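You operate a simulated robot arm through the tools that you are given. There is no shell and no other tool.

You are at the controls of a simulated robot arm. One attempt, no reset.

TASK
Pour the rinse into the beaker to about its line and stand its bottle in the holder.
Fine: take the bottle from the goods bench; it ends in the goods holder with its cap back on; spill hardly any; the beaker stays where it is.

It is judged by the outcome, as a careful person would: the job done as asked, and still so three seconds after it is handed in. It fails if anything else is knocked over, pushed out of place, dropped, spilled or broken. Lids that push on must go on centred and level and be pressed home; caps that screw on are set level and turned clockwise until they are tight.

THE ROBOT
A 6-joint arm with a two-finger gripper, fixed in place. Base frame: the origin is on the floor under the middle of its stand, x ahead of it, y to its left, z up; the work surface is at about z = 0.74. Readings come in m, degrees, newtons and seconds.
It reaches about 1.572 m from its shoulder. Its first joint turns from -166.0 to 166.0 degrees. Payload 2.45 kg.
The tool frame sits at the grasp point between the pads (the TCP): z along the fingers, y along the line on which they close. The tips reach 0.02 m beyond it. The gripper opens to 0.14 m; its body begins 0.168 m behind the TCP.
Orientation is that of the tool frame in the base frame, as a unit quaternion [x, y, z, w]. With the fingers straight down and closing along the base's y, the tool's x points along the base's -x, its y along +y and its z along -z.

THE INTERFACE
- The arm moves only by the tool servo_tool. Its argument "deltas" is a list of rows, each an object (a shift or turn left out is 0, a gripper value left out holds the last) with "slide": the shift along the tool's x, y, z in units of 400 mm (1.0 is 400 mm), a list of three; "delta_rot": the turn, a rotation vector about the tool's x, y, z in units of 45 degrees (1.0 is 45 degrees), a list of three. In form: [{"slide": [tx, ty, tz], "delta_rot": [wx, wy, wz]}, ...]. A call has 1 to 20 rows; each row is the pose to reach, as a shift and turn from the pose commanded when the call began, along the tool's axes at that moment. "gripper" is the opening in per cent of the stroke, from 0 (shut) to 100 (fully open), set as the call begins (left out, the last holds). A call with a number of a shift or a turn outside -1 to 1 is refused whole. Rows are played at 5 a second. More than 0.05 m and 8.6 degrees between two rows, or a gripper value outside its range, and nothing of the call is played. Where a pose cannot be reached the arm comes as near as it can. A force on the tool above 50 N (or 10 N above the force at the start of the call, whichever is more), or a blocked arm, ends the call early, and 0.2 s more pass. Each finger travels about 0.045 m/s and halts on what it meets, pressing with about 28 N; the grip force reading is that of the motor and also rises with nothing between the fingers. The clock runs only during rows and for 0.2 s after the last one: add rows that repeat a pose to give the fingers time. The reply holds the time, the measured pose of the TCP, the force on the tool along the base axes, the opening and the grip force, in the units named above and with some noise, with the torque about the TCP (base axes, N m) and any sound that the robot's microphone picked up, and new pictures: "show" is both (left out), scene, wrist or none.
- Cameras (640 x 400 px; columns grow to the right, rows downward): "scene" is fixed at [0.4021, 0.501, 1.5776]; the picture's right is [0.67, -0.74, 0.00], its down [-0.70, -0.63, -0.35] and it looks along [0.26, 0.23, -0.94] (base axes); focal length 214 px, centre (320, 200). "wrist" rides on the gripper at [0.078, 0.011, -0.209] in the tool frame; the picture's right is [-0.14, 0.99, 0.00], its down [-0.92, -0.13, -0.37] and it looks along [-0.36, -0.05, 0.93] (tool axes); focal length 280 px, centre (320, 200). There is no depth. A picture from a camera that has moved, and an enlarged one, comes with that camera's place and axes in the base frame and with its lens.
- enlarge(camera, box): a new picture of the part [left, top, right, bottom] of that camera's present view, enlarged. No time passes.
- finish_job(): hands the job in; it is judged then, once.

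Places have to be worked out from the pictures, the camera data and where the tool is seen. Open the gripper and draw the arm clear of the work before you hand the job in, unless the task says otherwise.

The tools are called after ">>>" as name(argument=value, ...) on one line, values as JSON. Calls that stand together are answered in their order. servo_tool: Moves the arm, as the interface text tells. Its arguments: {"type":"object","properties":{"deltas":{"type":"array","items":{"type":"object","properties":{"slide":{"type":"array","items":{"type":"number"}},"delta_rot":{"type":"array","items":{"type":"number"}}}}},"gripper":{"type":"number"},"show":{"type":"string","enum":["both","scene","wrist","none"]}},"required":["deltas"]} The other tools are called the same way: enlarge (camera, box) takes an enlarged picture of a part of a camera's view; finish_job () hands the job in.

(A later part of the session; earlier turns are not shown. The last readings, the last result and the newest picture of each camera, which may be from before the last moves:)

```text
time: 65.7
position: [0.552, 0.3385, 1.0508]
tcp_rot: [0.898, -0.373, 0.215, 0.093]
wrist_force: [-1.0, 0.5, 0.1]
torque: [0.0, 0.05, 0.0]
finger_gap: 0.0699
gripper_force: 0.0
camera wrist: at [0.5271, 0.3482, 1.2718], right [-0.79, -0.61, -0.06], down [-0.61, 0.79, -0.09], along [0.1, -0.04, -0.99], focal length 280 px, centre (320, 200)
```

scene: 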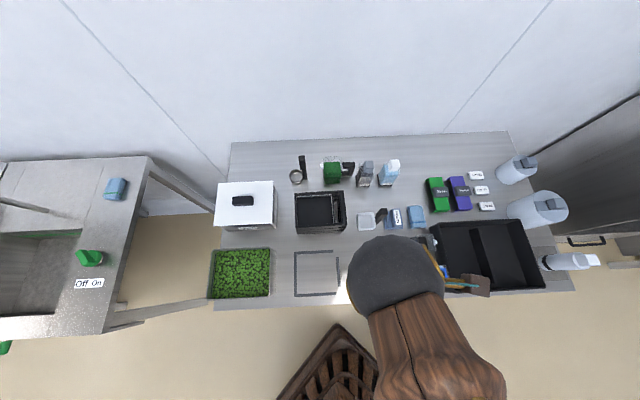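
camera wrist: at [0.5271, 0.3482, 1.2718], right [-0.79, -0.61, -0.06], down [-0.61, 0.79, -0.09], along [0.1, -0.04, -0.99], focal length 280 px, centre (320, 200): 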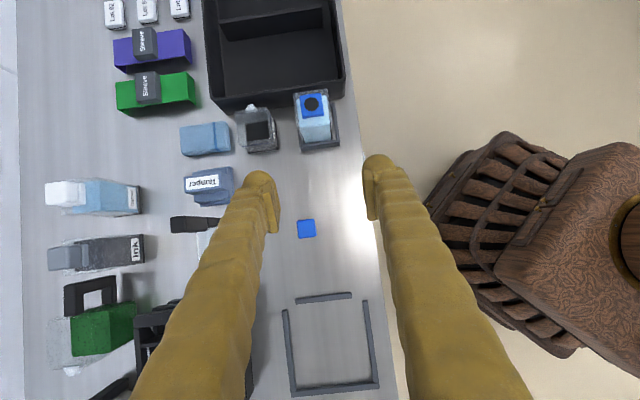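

The tilt works. I continue to 60° from vertical.

>>> servo_tool(deltas=[{"delta_rot": [0, 0.15, 0]}, {"delta_rot": [0, 0.3, 0]}, {"delta_rot": [0, 0.45, 0]}, {"delta_rot": [0, 0.6, 0]}, {"delta_rot": [0, 0.733, 0]}, {"delta_rot": [0, 0.733, 0]}], show="both")

```text
time: 67.1
position: [0.5526, 0.3398, 1.053]
tcp_rot: [0.8, -0.332, 0.461, 0.193]
wrist_force: [0.5, 0.0, -0.1]
torque: [-0.02, -0.01, -0.02]
finger_gap: 0.0696
gripper_force: 0.0
camera wrist: at [0.4436, 0.4315, 1.2247], right [-0.75, -0.65, -0.12], down [-0.46, 0.64, -0.61], along [0.47, -0.41, -0.78], focal length 280 px, centre (320, 200)
```

scene: 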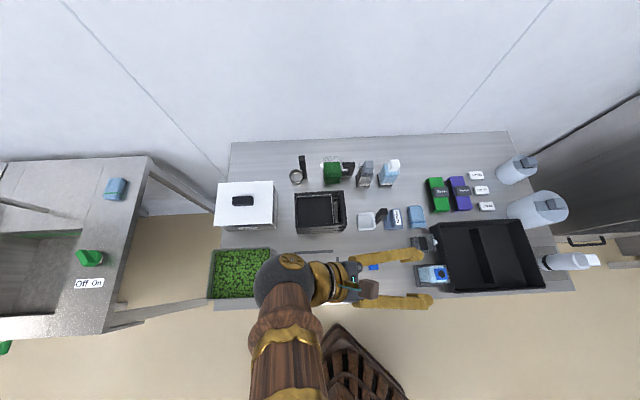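
wrist: 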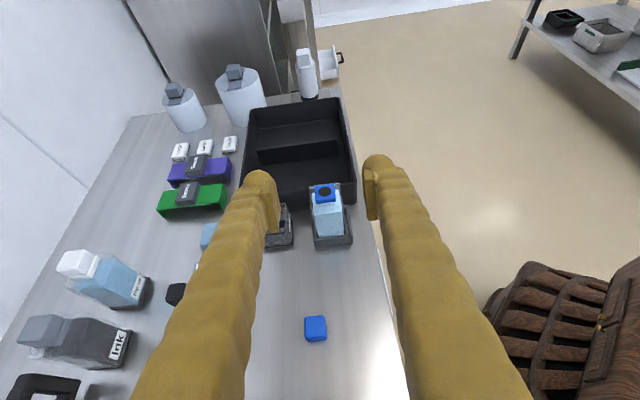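

Tool is now tilted 30° below horizontal, pointing at the bottle along +e. I enlarge to verify the bottle's alignment before lowering.

>>> enlarge(camera="wrist", box=[255, 165, 375, 265])

>>> enlarge(camera="scene", box=[330, 225, 470, 315])

```text
4.00 times, centred on (315, 215) of wrist
camera zoom: at [0.4436, 0.4315, 1.2247], right [-0.75, -0.65, -0.12], down [-0.46, 0.64, -0.61], along [0.47, -0.41, -0.78], focal length 1122 px, centre (340, 140)
```

zoom: 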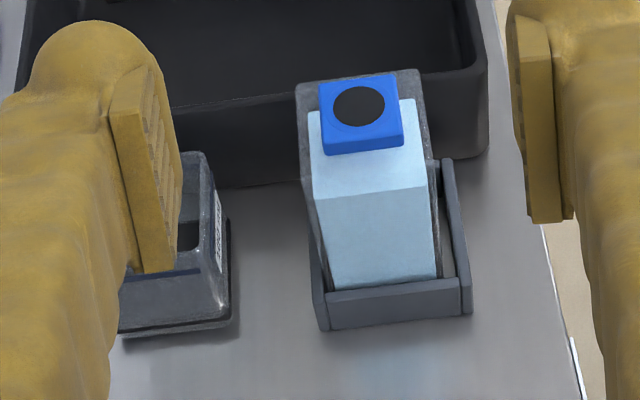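

```text
4.44 times, centred on (400, 270) of scene
camera zoom: at [0.4021, 0.501, 1.5776], right [0.67, -0.74, 0.0], down [-0.7, -0.63, -0.35], along [0.26, 0.23, -0.94], focal length 953 px, centre (-36, -111)
```

zoom: 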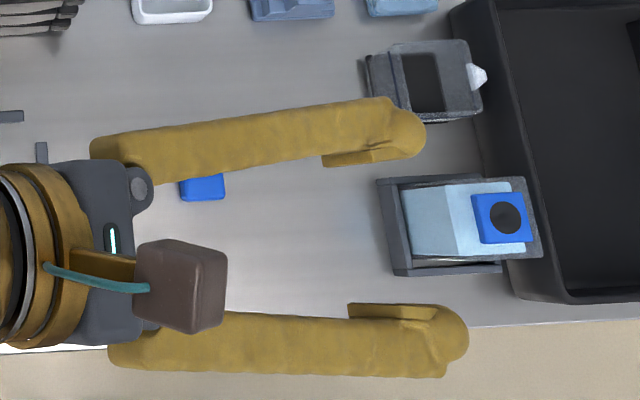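

Bottle centre at e≈0.312, n≈0.633. I move to a pre-grasp point 10 cm back along the finger direction.

>>> servo_tool(deltas=[{"slide": [-0.063, -0.001, 0.08]}, {"slide": [-0.125, -0.002, 0.16]}, {"slide": [-0.188, -0.003, 0.24]}, {"slide": [-0.25, -0.004, 0.318]}, {"slide": [-0.313, -0.005, 0.3975]}, {"slide": [-0.313, -0.005, 0.3975]}], show="both")

>>> enlarge(camera="wrist", box=[240, 100, 400, 220])

>>> enlarge(camera="scene", box=[360, 220, 480, 310])

```text
time: 68.5
position: [0.6067, 0.2854, 0.8629]
tcp_rot: [0.8, -0.332, 0.461, 0.194]
wrist_force: [-0.7, -0.3, 0.5]
torque: [0.0, 0.0, -0.03]
finger_gap: 0.0699
gripper_force: 0.0
camera wrist: at [0.499, 0.377, 1.0355], right [-0.75, -0.65, -0.12], down [-0.46, 0.64, -0.61], along [0.47, -0.41, -0.78], focal length 280 px, centre (320, 200)
```

scene: 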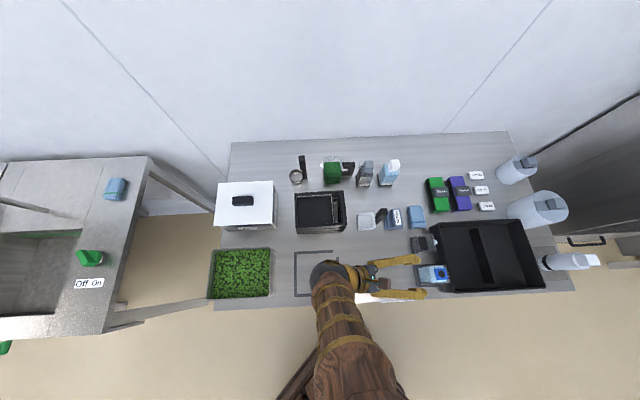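
wrist: 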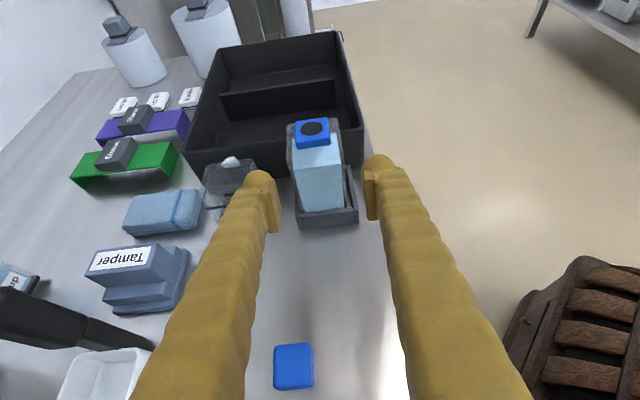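

```text
3.33 times, centred on (320, 160) of wrist
camera zoom: at [0.499, 0.377, 1.0355], right [-0.75, -0.65, -0.12], down [-0.46, 0.64, -0.61], along [0.47, -0.41, -0.78], focal length 935 px, centre (320, 333)
```

zoom: 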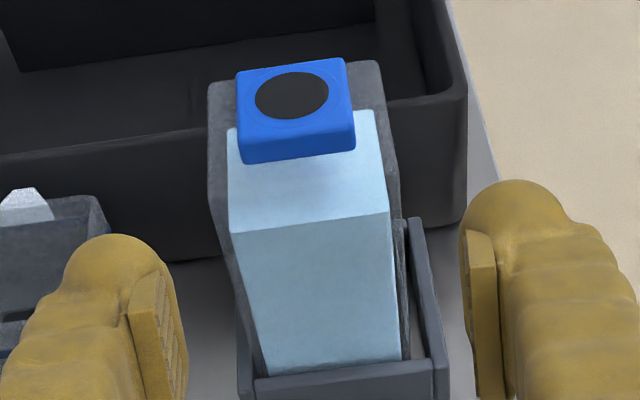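

```text
4.44 times, centred on (420, 265) of scene
camera zoom: at [0.4021, 0.501, 1.5776], right [0.67, -0.74, 0.0], down [-0.7, -0.63, -0.35], along [0.26, 0.23, -0.94], focal length 953 px, centre (-124, -89)
```

zoom: 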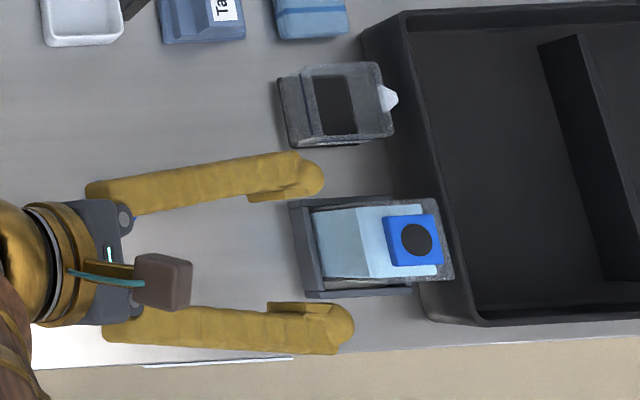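

Aligned: bottle centre at e≈0.311, n≈0.632. I advance 9.6 cm along the finger direction to straddle the bottle.

>>> servo_tool(deltas=[{"slide": [0, -0.004, 0.05]}, {"slide": [0, -0.004, 0.1]}, {"slide": [0, -0.004, 0.15]}, {"slide": [0, -0.004, 0.2]}, {"slide": [0.001, -0.004, 0.24]}, {"slide": [0.001, -0.004, 0.24]}], show="both")

>>> enlarge(camera="wrist", box=[240, 120, 400, 240])

>>> enlarge(camera="scene", box=[380, 220, 480, 310])

```text
time: 69.9
position: [0.6657, 0.2281, 0.8165]
tcp_rot: [0.8, -0.332, 0.462, 0.193]
wrist_force: [1.0, -0.2, -0.4]
torque: [-0.01, 0.02, 0.02]
finger_gap: 0.0694
gripper_force: 0.1
camera wrist: at [0.5584, 0.3211, 0.9885], right [-0.75, -0.65, -0.12], down [-0.46, 0.64, -0.61], along [0.47, -0.41, -0.78], focal length 280 px, centre (320, 200)
```

scene: 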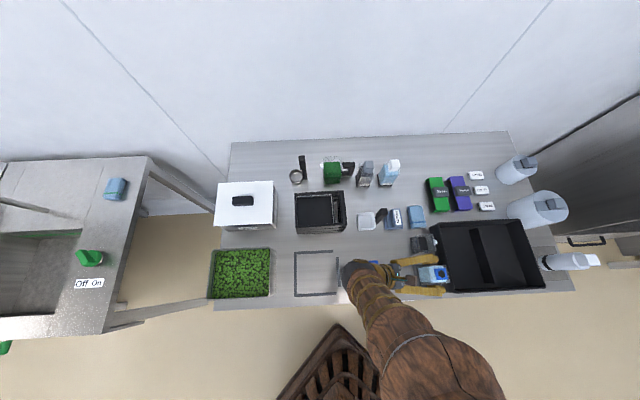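
wrist: 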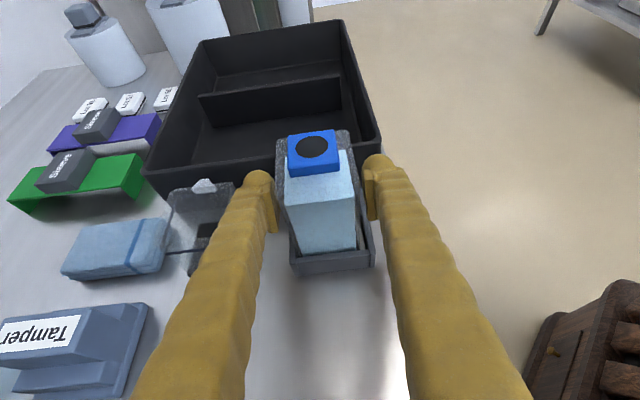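

```text
3.33 times, centred on (320, 180) of wrist
camera zoom: at [0.5584, 0.3211, 0.9885], right [-0.75, -0.65, -0.12], down [-0.46, 0.64, -0.61], along [0.47, -0.41, -0.78], focal length 935 px, centre (320, 267)
```

zoom: 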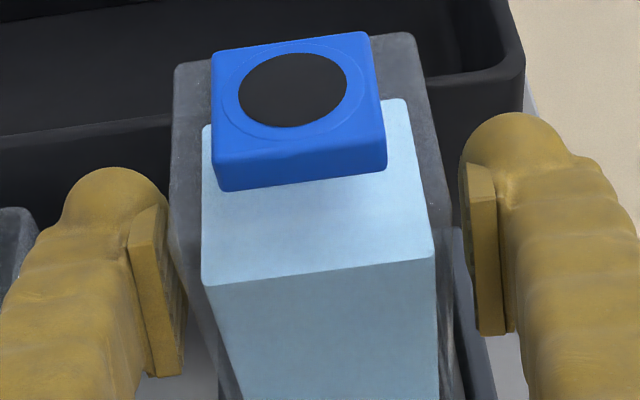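

```text
4.44 times, centred on (430, 265) of scene
camera zoom: at [0.4021, 0.501, 1.5776], right [0.67, -0.74, 0.0], down [-0.7, -0.63, -0.35], along [0.26, 0.23, -0.94], focal length 953 px, centre (-169, -89)
```

zoom: 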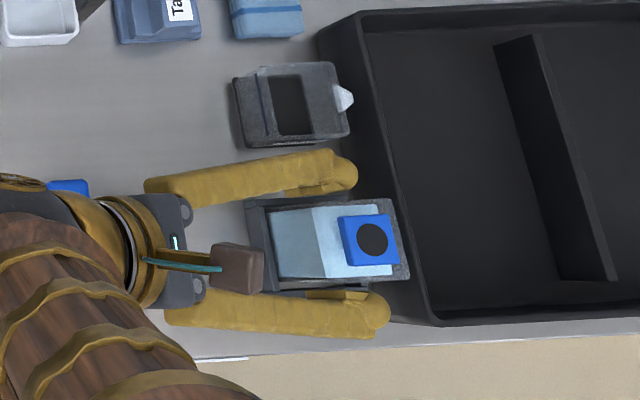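

Fingers straddle the bottle above the frame. Closing the grip.

>>> servo_tool(deltas=[{"slide": [0, 0, 0]}, {"slide": [0, 0, 0]}, {"slide": [0, 0, 0]}, {"slide": [0, 0, 0]}, {"slide": [0, 0, 0]}], gripper=0, show="none")

>>> enlarge(camera="wrist", box=[240, 120, 400, 240])

```text
time: 71.1
position: [0.6669, 0.2294, 0.8172]
tcp_rot: [0.8, -0.331, 0.462, 0.193]
wrist_force: [-0.2, -0.9, -0.2]
torque: [0.07, -0.04, -0.03]
finger_gap: 0.0577
gripper_force: 28.3
```

```text
3.33 times, centred on (320, 180) of wrist
camera zoom: at [0.5582, 0.3212, 0.9885], right [-0.75, -0.65, -0.12], down [-0.46, 0.64, -0.61], along [0.47, -0.41, -0.78], focal length 935 px, centre (320, 267)
```

zoom: 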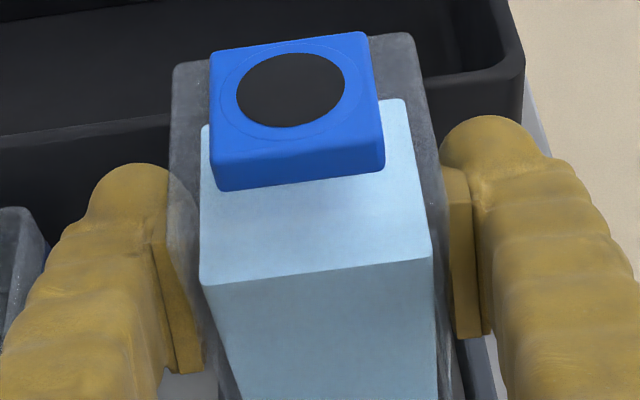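

Grip at 0.0577 m. Lifting straight up slowly.

>>> servo_tool(deltas=[{"slide": [0.011, 0, -0.0062]}, {"slide": [0.033, 0, -0.019]}, {"slide": [0.065, 0, -0.0375]}, {"slide": [0.11, 0, -0.0635]}, {"slide": [0.155, 0, -0.0895]}, {"slide": [0.2, 0, -0.1155]}, {"slide": [0.235, 0, -0.1357]}, {"slide": [0.255, 0, -0.1472]}, {"slide": [0.26, 0, -0.15]}, {"slide": [0.26, 0, -0.15]}], show="both")

>>> enlarge(camera="wrist", box=[60, 130, 380, 330])

>>> enlarge(camera="scene", box=[380, 220, 480, 310])

```text
time: 73.3
position: [0.6658, 0.2283, 0.9365]
tcp_rot: [0.8, -0.331, 0.461, 0.193]
wrist_force: [-0.2, 0.1, -2.9]
torque: [0.02, 0.0, 0.01]
finger_gap: 0.0579
gripper_force: 28.3
camera wrist: at [0.5578, 0.3212, 1.1086], right [-0.75, -0.65, -0.12], down [-0.46, 0.64, -0.61], along [0.47, -0.41, -0.78], focal length 280 px, centre (320, 200)
```

scene: 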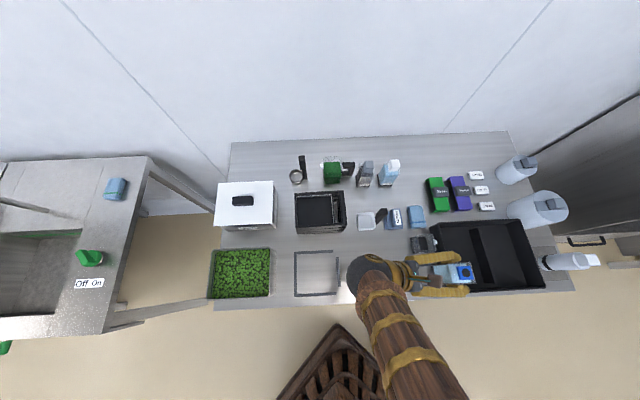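
wrist: 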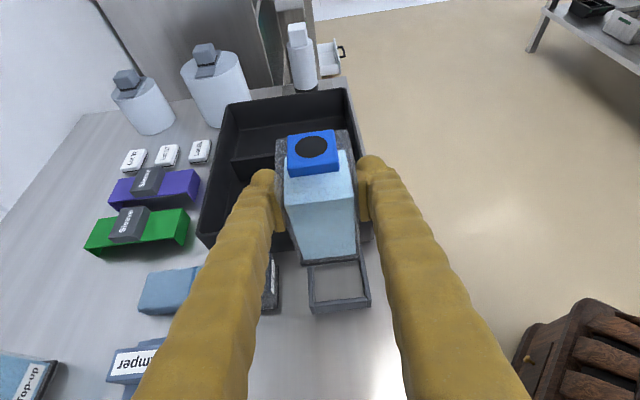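

```text
2.00 times, centred on (220, 230) of wrist
camera zoom: at [0.5578, 0.3212, 1.1086], right [-0.75, -0.65, -0.12], down [-0.46, 0.64, -0.61], along [0.47, -0.41, -0.78], focal length 561 px, centre (520, 140)
```

zoom: 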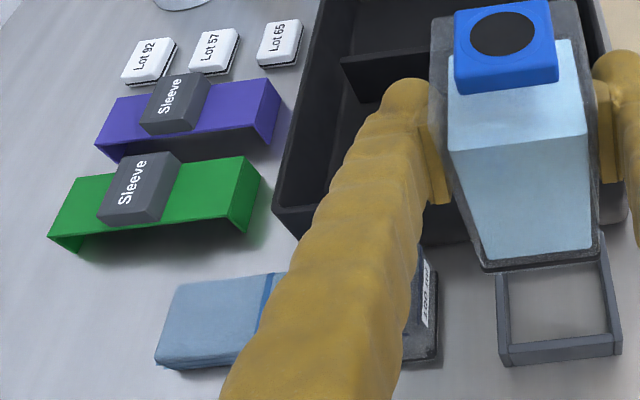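

```text
4.44 times, centred on (430, 265) of scene
camera zoom: at [0.4021, 0.501, 1.5776], right [0.67, -0.74, 0.0], down [-0.7, -0.63, -0.35], along [0.26, 0.23, -0.94], focal length 953 px, centre (-169, -89)
```

zoom: 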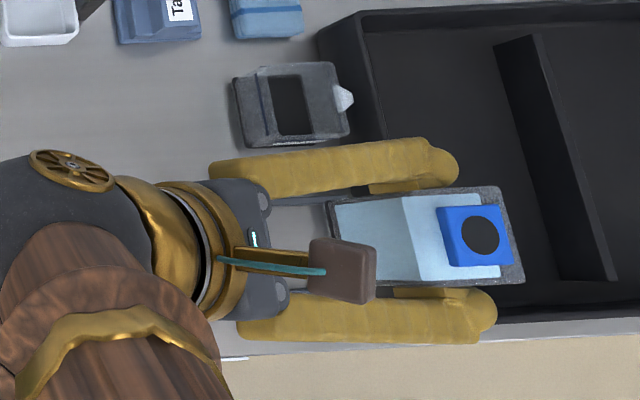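

Bottle lifted upright. Next I carry it (upright) over past the beaker to n≈0.80, z≈0.95, from where it can be tilted back toward the robot with both cameras seeing the beaker.

>>> servo_tool(deltas=[{"slide": [0.02, -0.01, -0.004]}, {"slide": [0.039, -0.05, -0.008]}, {"slide": [0.039, -0.11, -0.008]}, {"slide": [0.039, -0.18, -0.008]}, {"slide": [0.039, -0.25, -0.008]}, {"slide": [0.039, -0.32, -0.008]}, {"slide": [0.039, -0.38, -0.008]}, {"slide": [0.039, -0.415, -0.008]}, {"slide": [0.039, -0.4275, -0.008]}, {"slide": [0.039, -0.4275, -0.008]}], show="both")

>>> enlarge(camera="wrist", box=[200, 140, 440, 300])

```text
time: 75.5
position: [0.7899, 0.3447, 0.9507]
tcp_rot: [0.8, -0.331, 0.461, 0.193]
wrist_force: [0.8, -0.3, -2.9]
torque: [0.02, -0.01, -0.01]
finger_gap: 0.0579
gripper_force: 28.1
camera wrist: at [0.6824, 0.4371, 1.1225], right [-0.75, -0.65, -0.12], down [-0.46, 0.64, -0.61], along [0.47, -0.41, -0.78], focal length 280 px, centre (320, 200)
```

scene: 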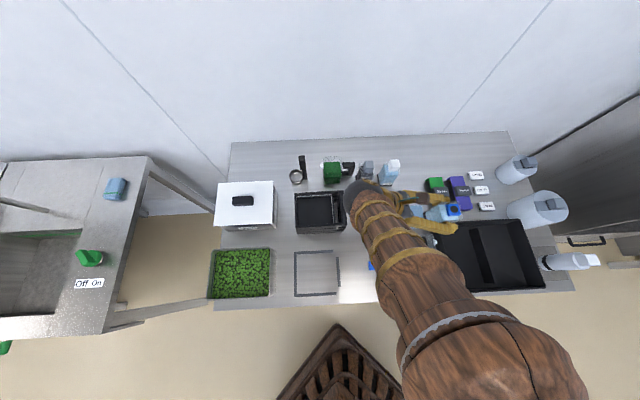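
wrist: 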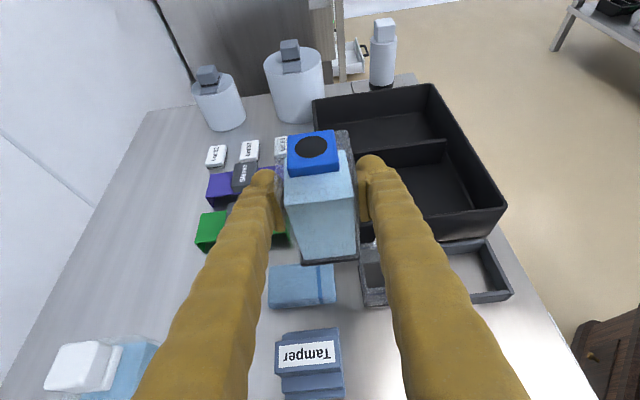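

```text
2.50 times, centred on (320, 220) of wrist
camera zoom: at [0.6824, 0.4371, 1.1225], right [-0.75, -0.65, -0.12], down [-0.46, 0.64, -0.61], along [0.47, -0.41, -0.78], focal length 701 px, centre (320, 150)
```

zoom: 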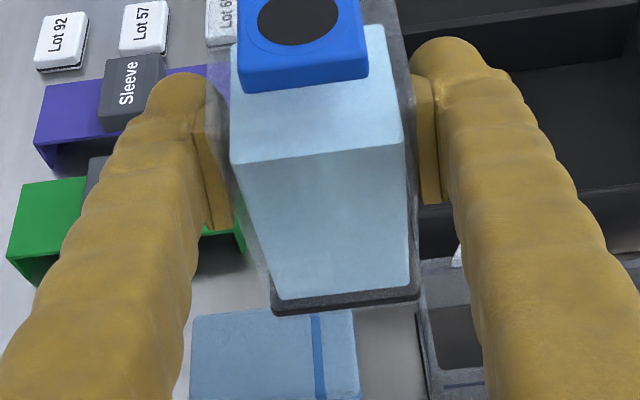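

In position beyond the beaker. Now I yaw the tool 26.6° about the vertical (bottle stays upright) so that the later roll pours straight toward −n and clear of the tray.

>>> servo_tool(deltas=[{"delta_rot": [0.05, 0, -0.0289]}, {"delta_rot": [0.15, 0, -0.0866]}, {"delta_rot": [0.26, 0, -0.15]}, {"delta_rot": [0.37, 0, -0.2136]}, {"delta_rot": [0.47, 0, -0.2714]}, {"delta_rot": [0.512, 0, -0.2956]}, {"delta_rot": [0.512, 0, -0.2956]}], show="both")

>>> enlarge(camera="wrist", box=[200, 140, 480, 330])

```text
time: 77.1
position: [0.7902, 0.3449, 0.9505]
tcp_rot: [0.855, -0.139, 0.492, 0.082]
wrist_force: [0.2, 0.2, -3.5]
torque: [0.01, -0.02, -0.02]
finger_gap: 0.0577
gripper_force: 27.9
camera wrist: at [0.6518, 0.38, 1.123], right [-0.38, -0.92, -0.12], down [-0.7, 0.37, -0.61], along [0.6, -0.15, -0.78], focal length 280 px, centre (320, 200)
```

scene: 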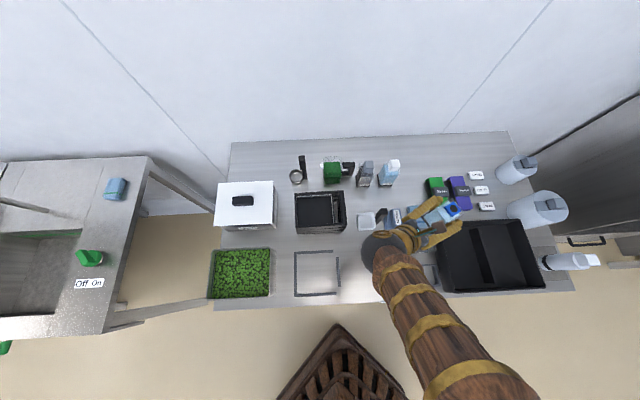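
wrist: 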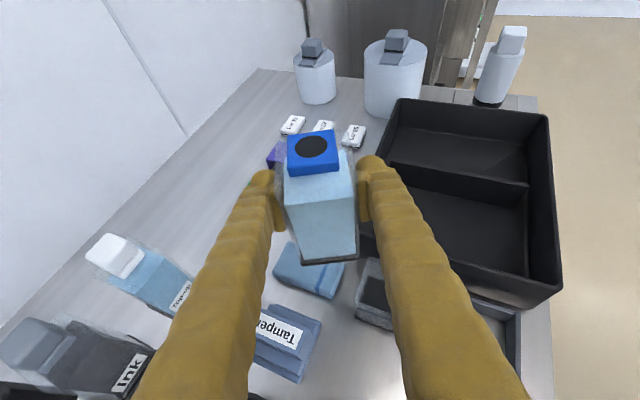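

```text
2.11 times, centred on (340, 235) of wrist
camera zoom: at [0.6518, 0.38, 1.123], right [-0.38, -0.92, -0.12], down [-0.7, 0.37, -0.61], along [0.6, -0.15, -0.78], focal length 590 px, centre (278, 126)
```

zoom: 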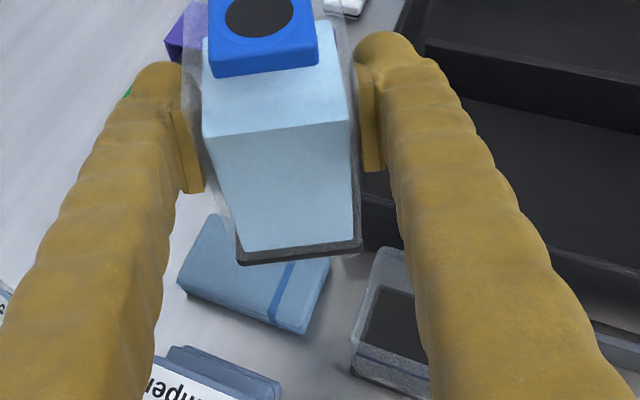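

Now I roll the bottle gently 40° toward the beaker (still below pouring angle) and look.

>>> servo_tool(deltas=[{"delta_rot": [0, 0, 0.05]}, {"delta_rot": [0, 0, 0.15]}, {"delta_rot": [0, 0, 0.27]}, {"delta_rot": [0, 0, 0.4]}, {"delta_rot": [0, 0, 0.53]}, {"delta_rot": [0, 0, 0.66]}, {"delta_rot": [0, 0, 0.78]}, {"delta_rot": [0, 0, 0.86]}, {"delta_rot": [0, 0, 0.89]}, {"delta_rot": [0, 0, 0.89]}], show="both")

>>> enlarge(camera="wrist", box=[200, 120, 520, 320])

>>> enlarge(camera="scene", box=[370, 180, 490, 280])

```text
time: 79.3
position: [0.7892, 0.3457, 0.9509]
tcp_rot: [0.756, -0.424, 0.49, -0.093]
wrist_force: [0.5, -0.3, -3.5]
torque: [-0.05, 0.05, 0.05]
finger_gap: 0.0578
gripper_force: 27.2
camera wrist: at [0.6252, 0.3388, 1.1011], right [-0.57, -0.52, -0.64], down [-0.38, 0.85, -0.36], along [0.73, 0.04, -0.68], focal length 280 px, centre (320, 200)
```

scene: 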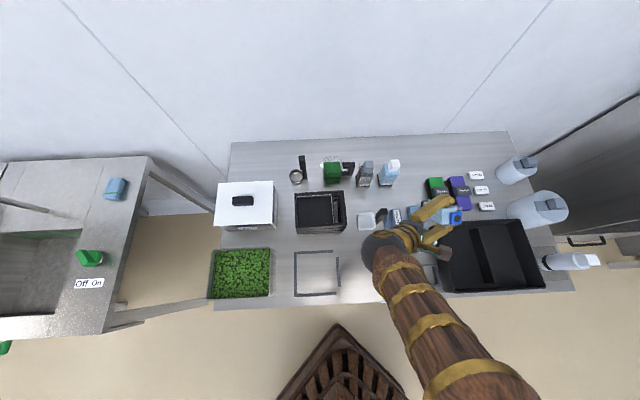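
wrist: 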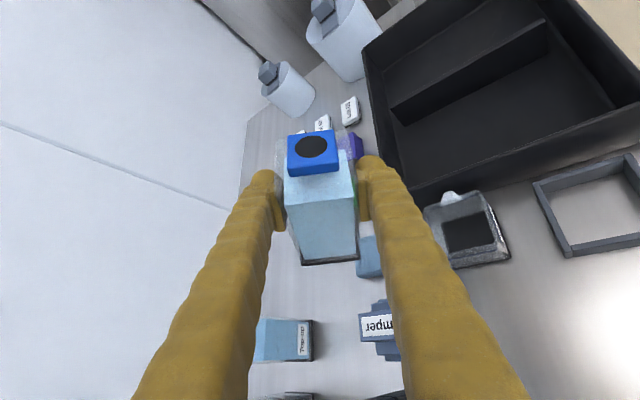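

```text
2.00 times, centred on (360, 220) of wrist
camera zoom: at [0.6252, 0.3388, 1.1011], right [-0.57, -0.52, -0.64], down [-0.38, 0.85, -0.36], along [0.73, 0.04, -0.68], focal length 561 px, centre (240, 160)
```

zoom: 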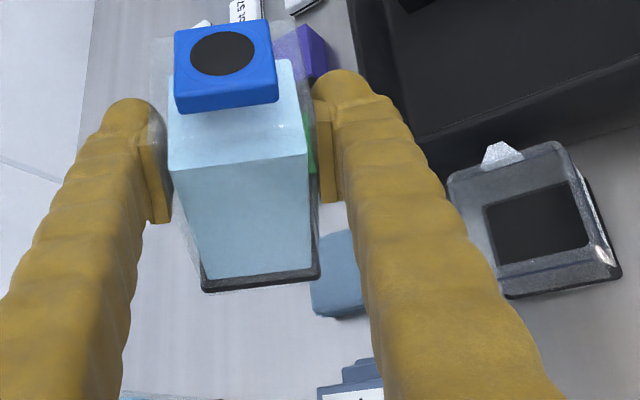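

```text
4.00 times, centred on (430, 230) of scene
camera zoom: at [0.4021, 0.501, 1.5776], right [0.67, -0.74, 0.0], down [-0.7, -0.63, -0.35], along [0.26, 0.23, -0.94], focal length 858 px, centre (-120, 80)
```

zoom: 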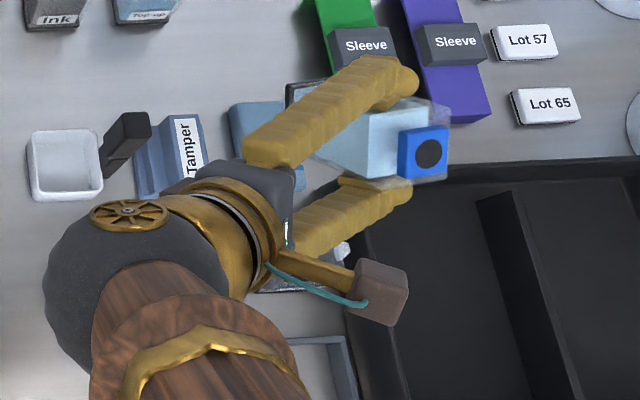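

No spill; the beaker is in view at right. I enlarge it to pin down its position and rim height.

>>> enlarge(camera="wrist", box=[410, 180, 520, 280])

>>> enlarge(camera="wrist", box=[270, 120, 370, 270])

```text
4.00 times, centred on (465, 230) of wrist
camera zoom: at [0.6252, 0.3388, 1.1011], right [-0.57, -0.52, -0.64], down [-0.38, 0.85, -0.36], along [0.73, 0.04, -0.68], focal length 1122 px, centre (-260, 80)
```

zoom: 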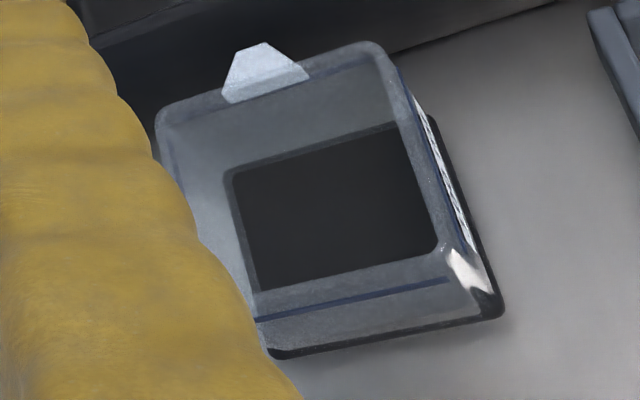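

```text
2.67 times, centred on (320, 195) of wrist
camera zoom: at [0.6252, 0.3388, 1.1011], right [-0.57, -0.52, -0.64], down [-0.38, 0.85, -0.36], along [0.73, 0.04, -0.68], focal length 748 px, centre (320, 213)
```

zoom: 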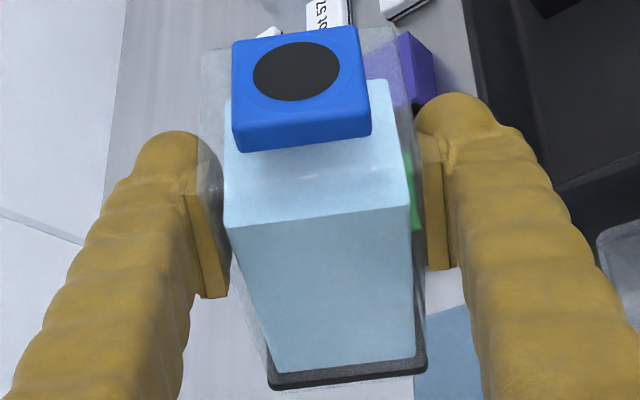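

Beaker pinned down: centre e≈0.320, n≈0.7405, rim z≈0.80, blue line z≈0.779. I lower the tilted bottle 8 cm so the mouth is close above the rim.

>>> servo_tool(deltas=[{"slide": [-0.02, 0.0168, 0.0152]}, {"slide": [-0.06, 0.0504, 0.0455]}, {"slide": [-0.1, 0.084, 0.0759]}, {"slide": [-0.124, 0.1042, 0.0941]}, {"slide": [-0.1307, 0.1098, 0.0992]}, {"slide": [-0.1307, 0.1098, 0.0992]}], show="both")

>>> enlarge(camera="wrist", box=[200, 120, 520, 320])

>>> enlarge(camera="scene", box=[370, 180, 490, 280])

```text
time: 80.7
position: [0.7902, 0.3463, 0.871]
tcp_rot: [0.757, -0.423, 0.49, -0.092]
wrist_force: [0.7, 0.7, -3.4]
torque: [-0.03, 0.03, 0.02]
finger_gap: 0.0576
gripper_force: 28.4
camera wrist: at [0.625, 0.3388, 1.0217], right [-0.57, -0.52, -0.64], down [-0.38, 0.85, -0.36], along [0.73, 0.04, -0.68], focal length 280 px, centre (320, 200)
```

scene: 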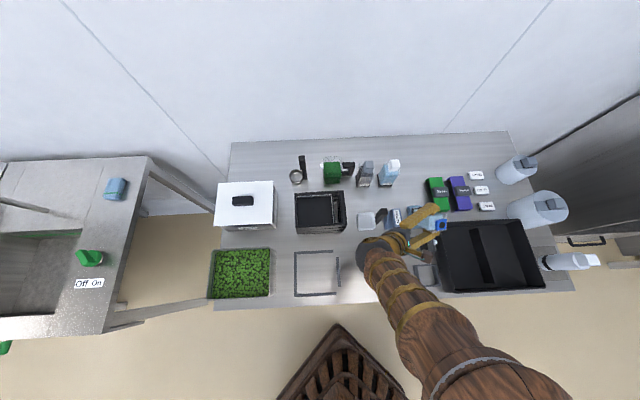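
wrist: 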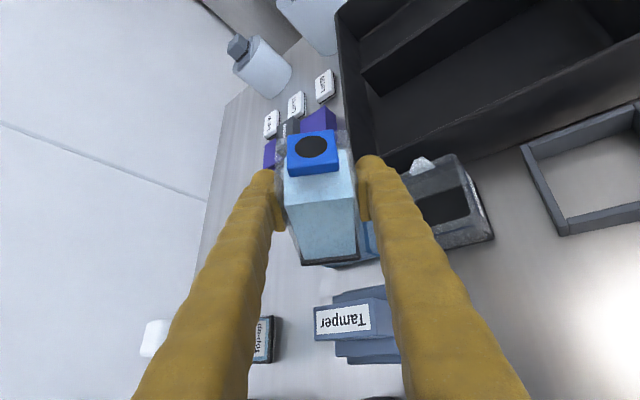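

```text
2.00 times, centred on (360, 220) of wrist
camera zoom: at [0.625, 0.3388, 1.0217], right [-0.57, -0.52, -0.64], down [-0.38, 0.85, -0.36], along [0.73, 0.04, -0.68], focal length 561 px, centre (240, 160)
```

zoom: 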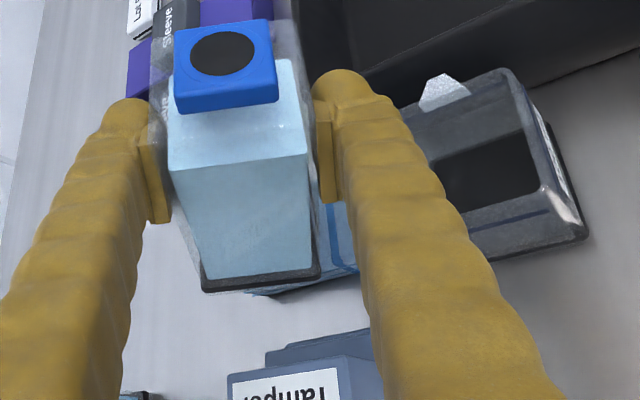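

```text
4.00 times, centred on (430, 230) of scene
camera zoom: at [0.4021, 0.501, 1.5776], right [0.67, -0.74, 0.0], down [-0.7, -0.63, -0.35], along [0.26, 0.23, -0.94], focal length 858 px, centre (-120, 80)
```

zoom: 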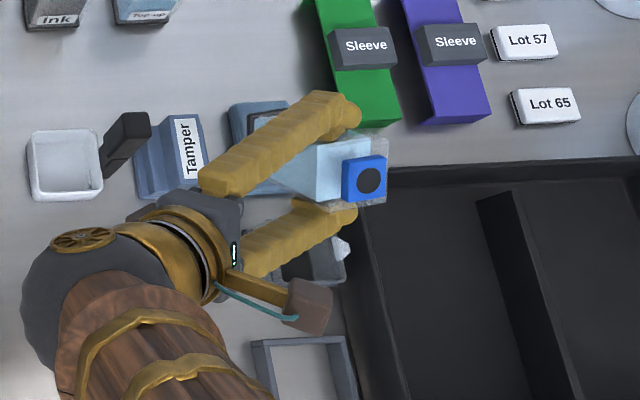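

Positioned about 7 cm above the rim. I roll further by 15° (to ~55°) slowly and watch for flow.

>>> servo_tool(deltas=[{"delta_rot": [0, 0, 0.06]}, {"delta_rot": [0, 0, 0.13]}, {"delta_rot": [0, 0, 0.2]}, {"delta_rot": [0, 0, 0.27]}, {"delta_rot": [0, 0, 0.333]}, {"delta_rot": [0, 0, 0.333]}], show="both")

>>> enlarge(camera="wrist", box=[200, 100, 520, 300])

>>> enlarge(camera="scene", box=[390, 190, 470, 270])

```text
time: 82.1
position: [0.7921, 0.345, 0.8722]
tcp_rot: [0.694, -0.518, 0.475, -0.155]
wrist_force: [-0.2, 0.1, -3.2]
torque: [-0.06, 0.02, -0.01]
finger_gap: 0.0577
gripper_force: 28.1
camera wrist: at [0.6136, 0.3301, 1.0076], right [-0.57, -0.29, -0.77], down [-0.24, 0.95, -0.18], along [0.79, 0.08, -0.61], focal length 280 px, centre (320, 200)
```

scene: 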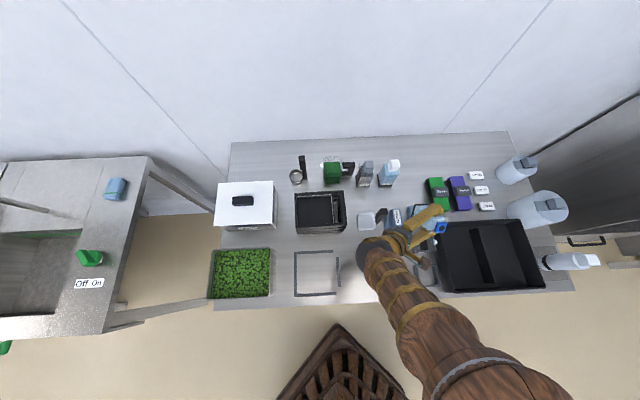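
wrist: 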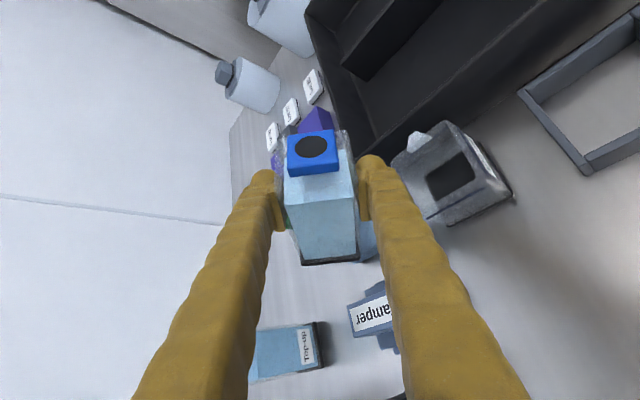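

```text
2.00 times, centred on (360, 200) of wrist
camera zoom: at [0.6136, 0.3301, 1.0076], right [-0.57, -0.29, -0.77], down [-0.24, 0.95, -0.18], along [0.79, 0.08, -0.61], focal length 561 px, centre (240, 200)
```

zoom: 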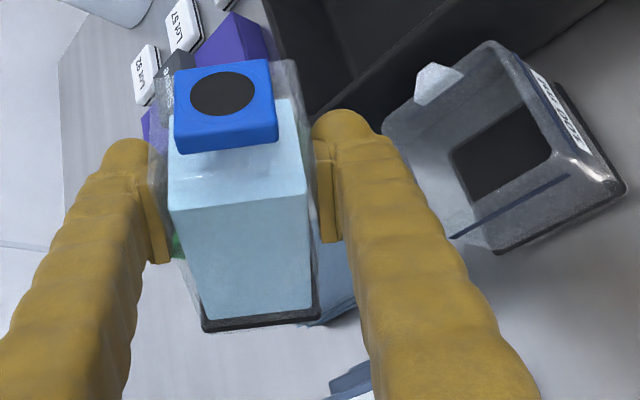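

```text
5.00 times, centred on (430, 230) of scene
camera zoom: at [0.4021, 0.501, 1.5776], right [0.67, -0.74, 0.0], down [-0.7, -0.63, -0.35], along [0.26, 0.23, -0.94], focal length 1072 px, centre (-230, 50)
```

zoom: 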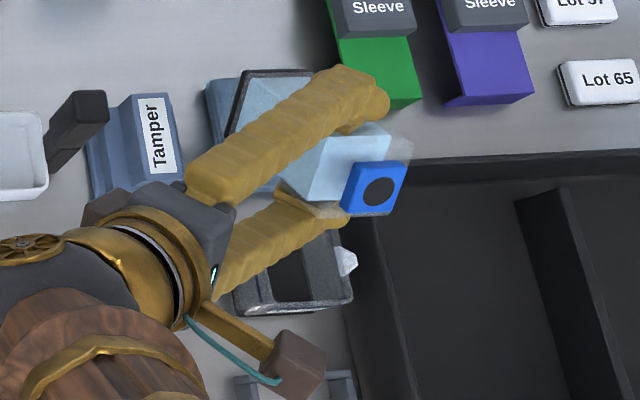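

No flow yet. Rolling on in small steps.

>>> servo_tool(deltas=[{"delta_rot": [0, 0, 0.04]}, {"delta_rot": [0, 0, 0.08]}, {"delta_rot": [0, 0, 0.12]}, {"delta_rot": [0, 0, 0.155]}, {"delta_rot": [0, 0, 0.155]}], show="wrist")

>>> enlarge(camera="wrist", box=[240, 80, 520, 260])

```text
time: 83.3
position: [0.7908, 0.3464, 0.8713]
tcp_rot: [0.661, -0.56, 0.464, -0.183]
wrist_force: [-0.8, 0.2, -2.9]
torque: [-0.03, 0.04, 0.02]
finger_gap: 0.0575
gripper_force: 28.1
camera wrist: at [0.6084, 0.3275, 1.0003], right [-0.56, -0.18, -0.81], down [-0.18, 0.98, -0.09], along [0.81, 0.09, -0.58], focal length 280 px, centre (320, 200)
```

wrist: 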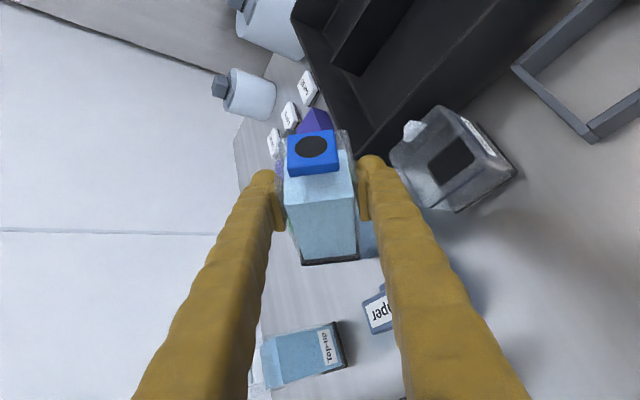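

```text
2.22 times, centred on (380, 170) of wrist
camera zoom: at [0.6084, 0.3275, 1.0003], right [-0.56, -0.18, -0.81], down [-0.18, 0.98, -0.09], along [0.81, 0.09, -0.58], focal length 623 px, centre (187, 267)
```

zoom: 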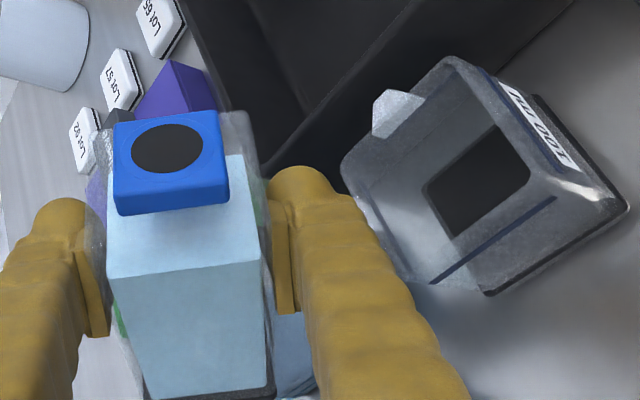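

Still dry at ~62° roll (tilt ~53°). Continuing.

>>> servo_tool(deltas=[{"delta_rot": [0, 0, 0.04]}, {"delta_rot": [0, 0, 0.08]}, {"delta_rot": [0, 0, 0.11]}, {"delta_rot": [0, 0, 0.11]}], show="wrist")

>>> enlarge(camera="wrist", box=[240, 80, 520, 260])

```text
time: 84.3
position: [0.7908, 0.3462, 0.8721]
tcp_rot: [0.637, -0.588, 0.456, -0.203]
wrist_force: [1.0, 1.1, -3.6]
torque: [-0.03, 0.08, 0.03]
finger_gap: 0.0576
gripper_force: 28.3
camera wrist: at [0.6046, 0.3268, 0.9947], right [-0.54, -0.1, -0.83], down [-0.13, 0.99, -0.03], along [0.83, 0.1, -0.55], focal length 280 px, centre (320, 200)
```

wrist: 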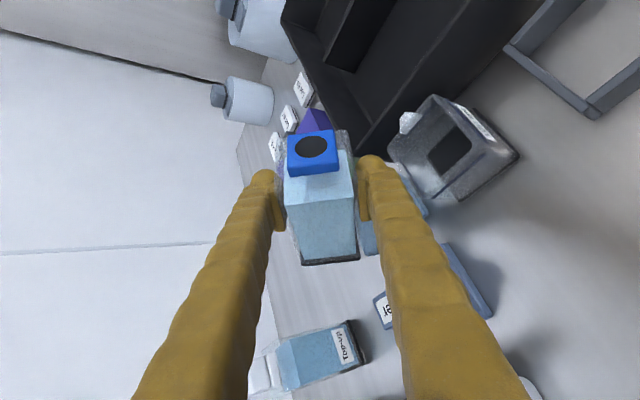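

```text
2.22 times, centred on (380, 170) of wrist
camera zoom: at [0.6046, 0.3268, 0.9947], right [-0.54, -0.1, -0.83], down [-0.13, 0.99, -0.03], along [0.83, 0.1, -0.55], focal length 623 px, centre (187, 267)
```

zoom: 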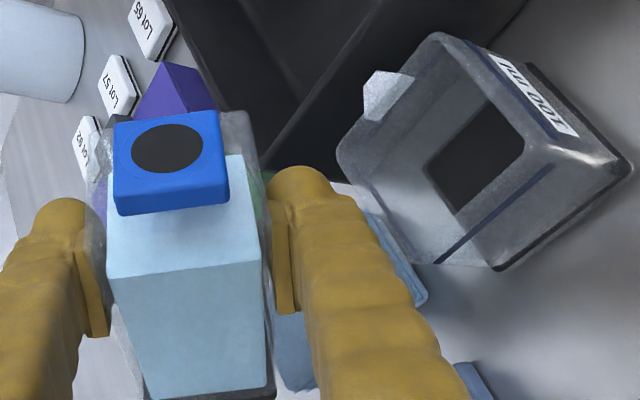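

>>> servo_tool(deltas=[{"delta_rot": [0, 0, 0.03]}, {"delta_rot": [0, 0, 0.06]}, {"delta_rot": [0, 0, 0.09]}, {"delta_rot": [0, 0, 0.09]}], show="wrist")

>>> enlarge(camera="wrist", box=[240, 80, 520, 260])

```text
time: 85.3
position: [0.7905, 0.3451, 0.8714]
tcp_rot: [0.616, -0.61, 0.448, -0.219]
wrist_force: [1.1, 0.4, -4.1]
torque: [-0.07, 0.07, 0.02]
finger_gap: 0.0575
gripper_force: 28.1
camera wrist: at [0.6014, 0.3264, 0.9899], right [-0.53, -0.03, -0.85], down [-0.1, 0.99, 0.03], along [0.84, 0.1, -0.53], focal length 280 px, centre (320, 200)
```

wrist: 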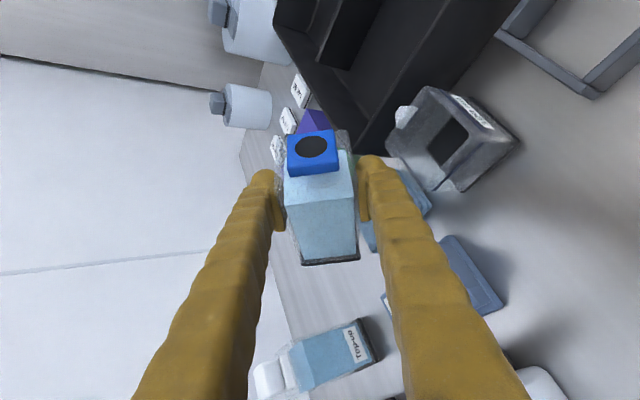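

```text
2.22 times, centred on (380, 170) of wrist
camera zoom: at [0.6014, 0.3264, 0.9899], right [-0.53, -0.03, -0.85], down [-0.1, 0.99, 0.03], along [0.84, 0.1, -0.53], focal length 623 px, centre (187, 267)
```

zoom: 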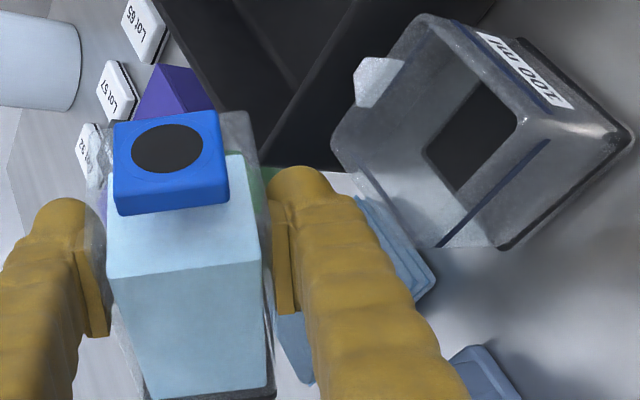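

Still no flow at ~60° tilt. Another 4°.

>>> servo_tool(deltas=[{"delta_rot": [0, 0, 0.03]}, {"delta_rot": [0, 0, 0.06]}, {"delta_rot": [0, 0, 0.09]}, {"delta_rot": [0, 0, 0.09]}], show="wrist")

>>> enlarge(camera="wrist", box=[240, 80, 520, 260])

```text
time: 86.3
position: [0.7906, 0.3459, 0.8725]
tcp_rot: [-0.594, 0.631, -0.44, 0.234]
wrist_force: [-0.4, -0.4, -3.5]
torque: [-0.05, 0.05, -0.01]
finger_gap: 0.0576
gripper_force: 27.7
camera wrist: at [0.5989, 0.3261, 0.9851], right [-0.51, 0.04, -0.86], down [-0.06, 0.99, 0.08], along [0.86, 0.1, -0.51], focal length 280 px, centre (320, 200)
```

wrist: 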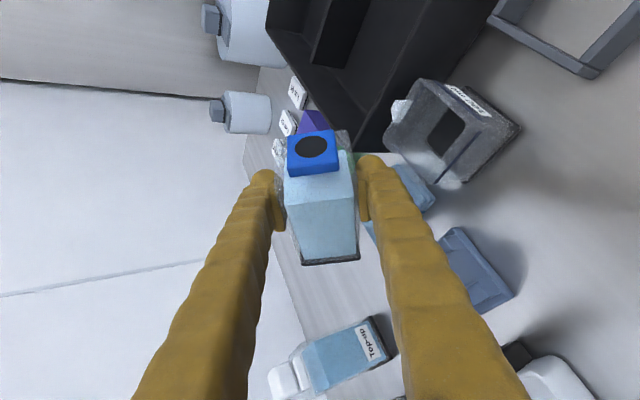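

```text
2.22 times, centred on (380, 170) of wrist
camera zoom: at [0.5989, 0.3261, 0.9851], right [-0.51, 0.04, -0.86], down [-0.06, 0.99, 0.08], along [0.86, 0.1, -0.51], focal length 623 px, centre (187, 267)
```

zoom: 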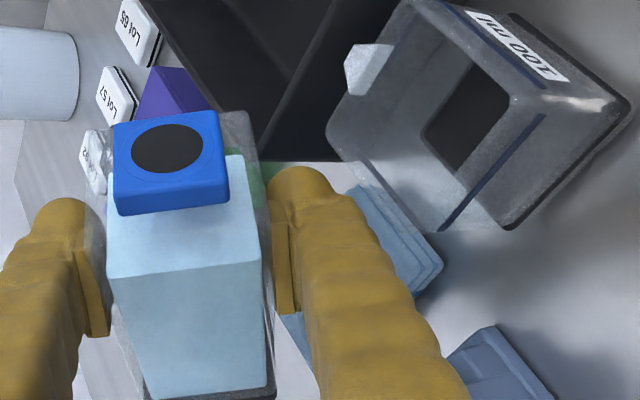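

No flow at ~64° tilt; projecting the drop point shows it will fall inside the beaker opening. Another 4°.

>>> servo_tool(deltas=[{"delta_rot": [0, 0, 0.03]}, {"delta_rot": [0, 0, 0.06]}, {"delta_rot": [0, 0, 0.09]}, {"delta_rot": [0, 0, 0.09]}], show="wrist")

>>> enlarge(camera="wrist", box=[240, 80, 520, 260])

```text
time: 87.3
position: [0.79, 0.3454, 0.8721]
tcp_rot: [-0.571, 0.652, -0.432, 0.25]
wrist_force: [0.2, 0.0, -3.3]
torque: [0.0, 0.05, 0.01]
finger_gap: 0.0577
gripper_force: 28.3
camera wrist: at [0.5954, 0.3273, 0.9804], right [-0.49, 0.11, -0.86], down [-0.03, 0.99, 0.14], along [0.87, 0.1, -0.48], focal length 280 px, centre (320, 200)
```

wrist: 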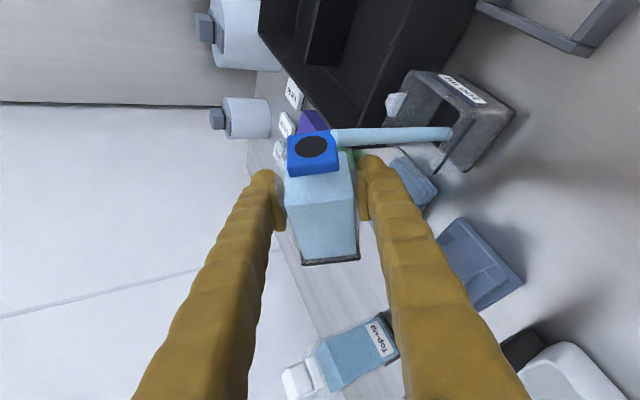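

```text
2.22 times, centred on (380, 170) of wrist
camera zoom: at [0.5954, 0.3273, 0.9804], right [-0.49, 0.11, -0.86], down [-0.03, 0.99, 0.14], along [0.87, 0.1, -0.48], focal length 623 px, centre (187, 267)
```

zoom: 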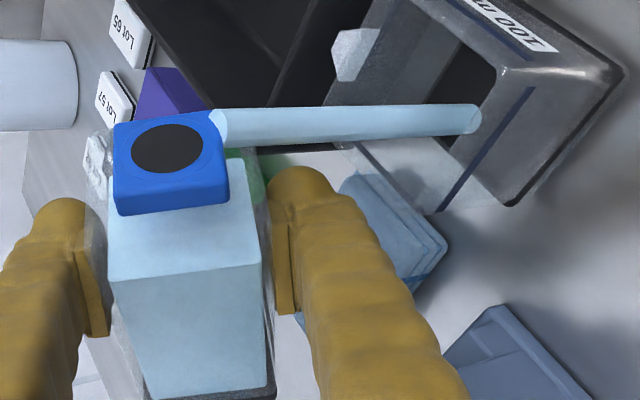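

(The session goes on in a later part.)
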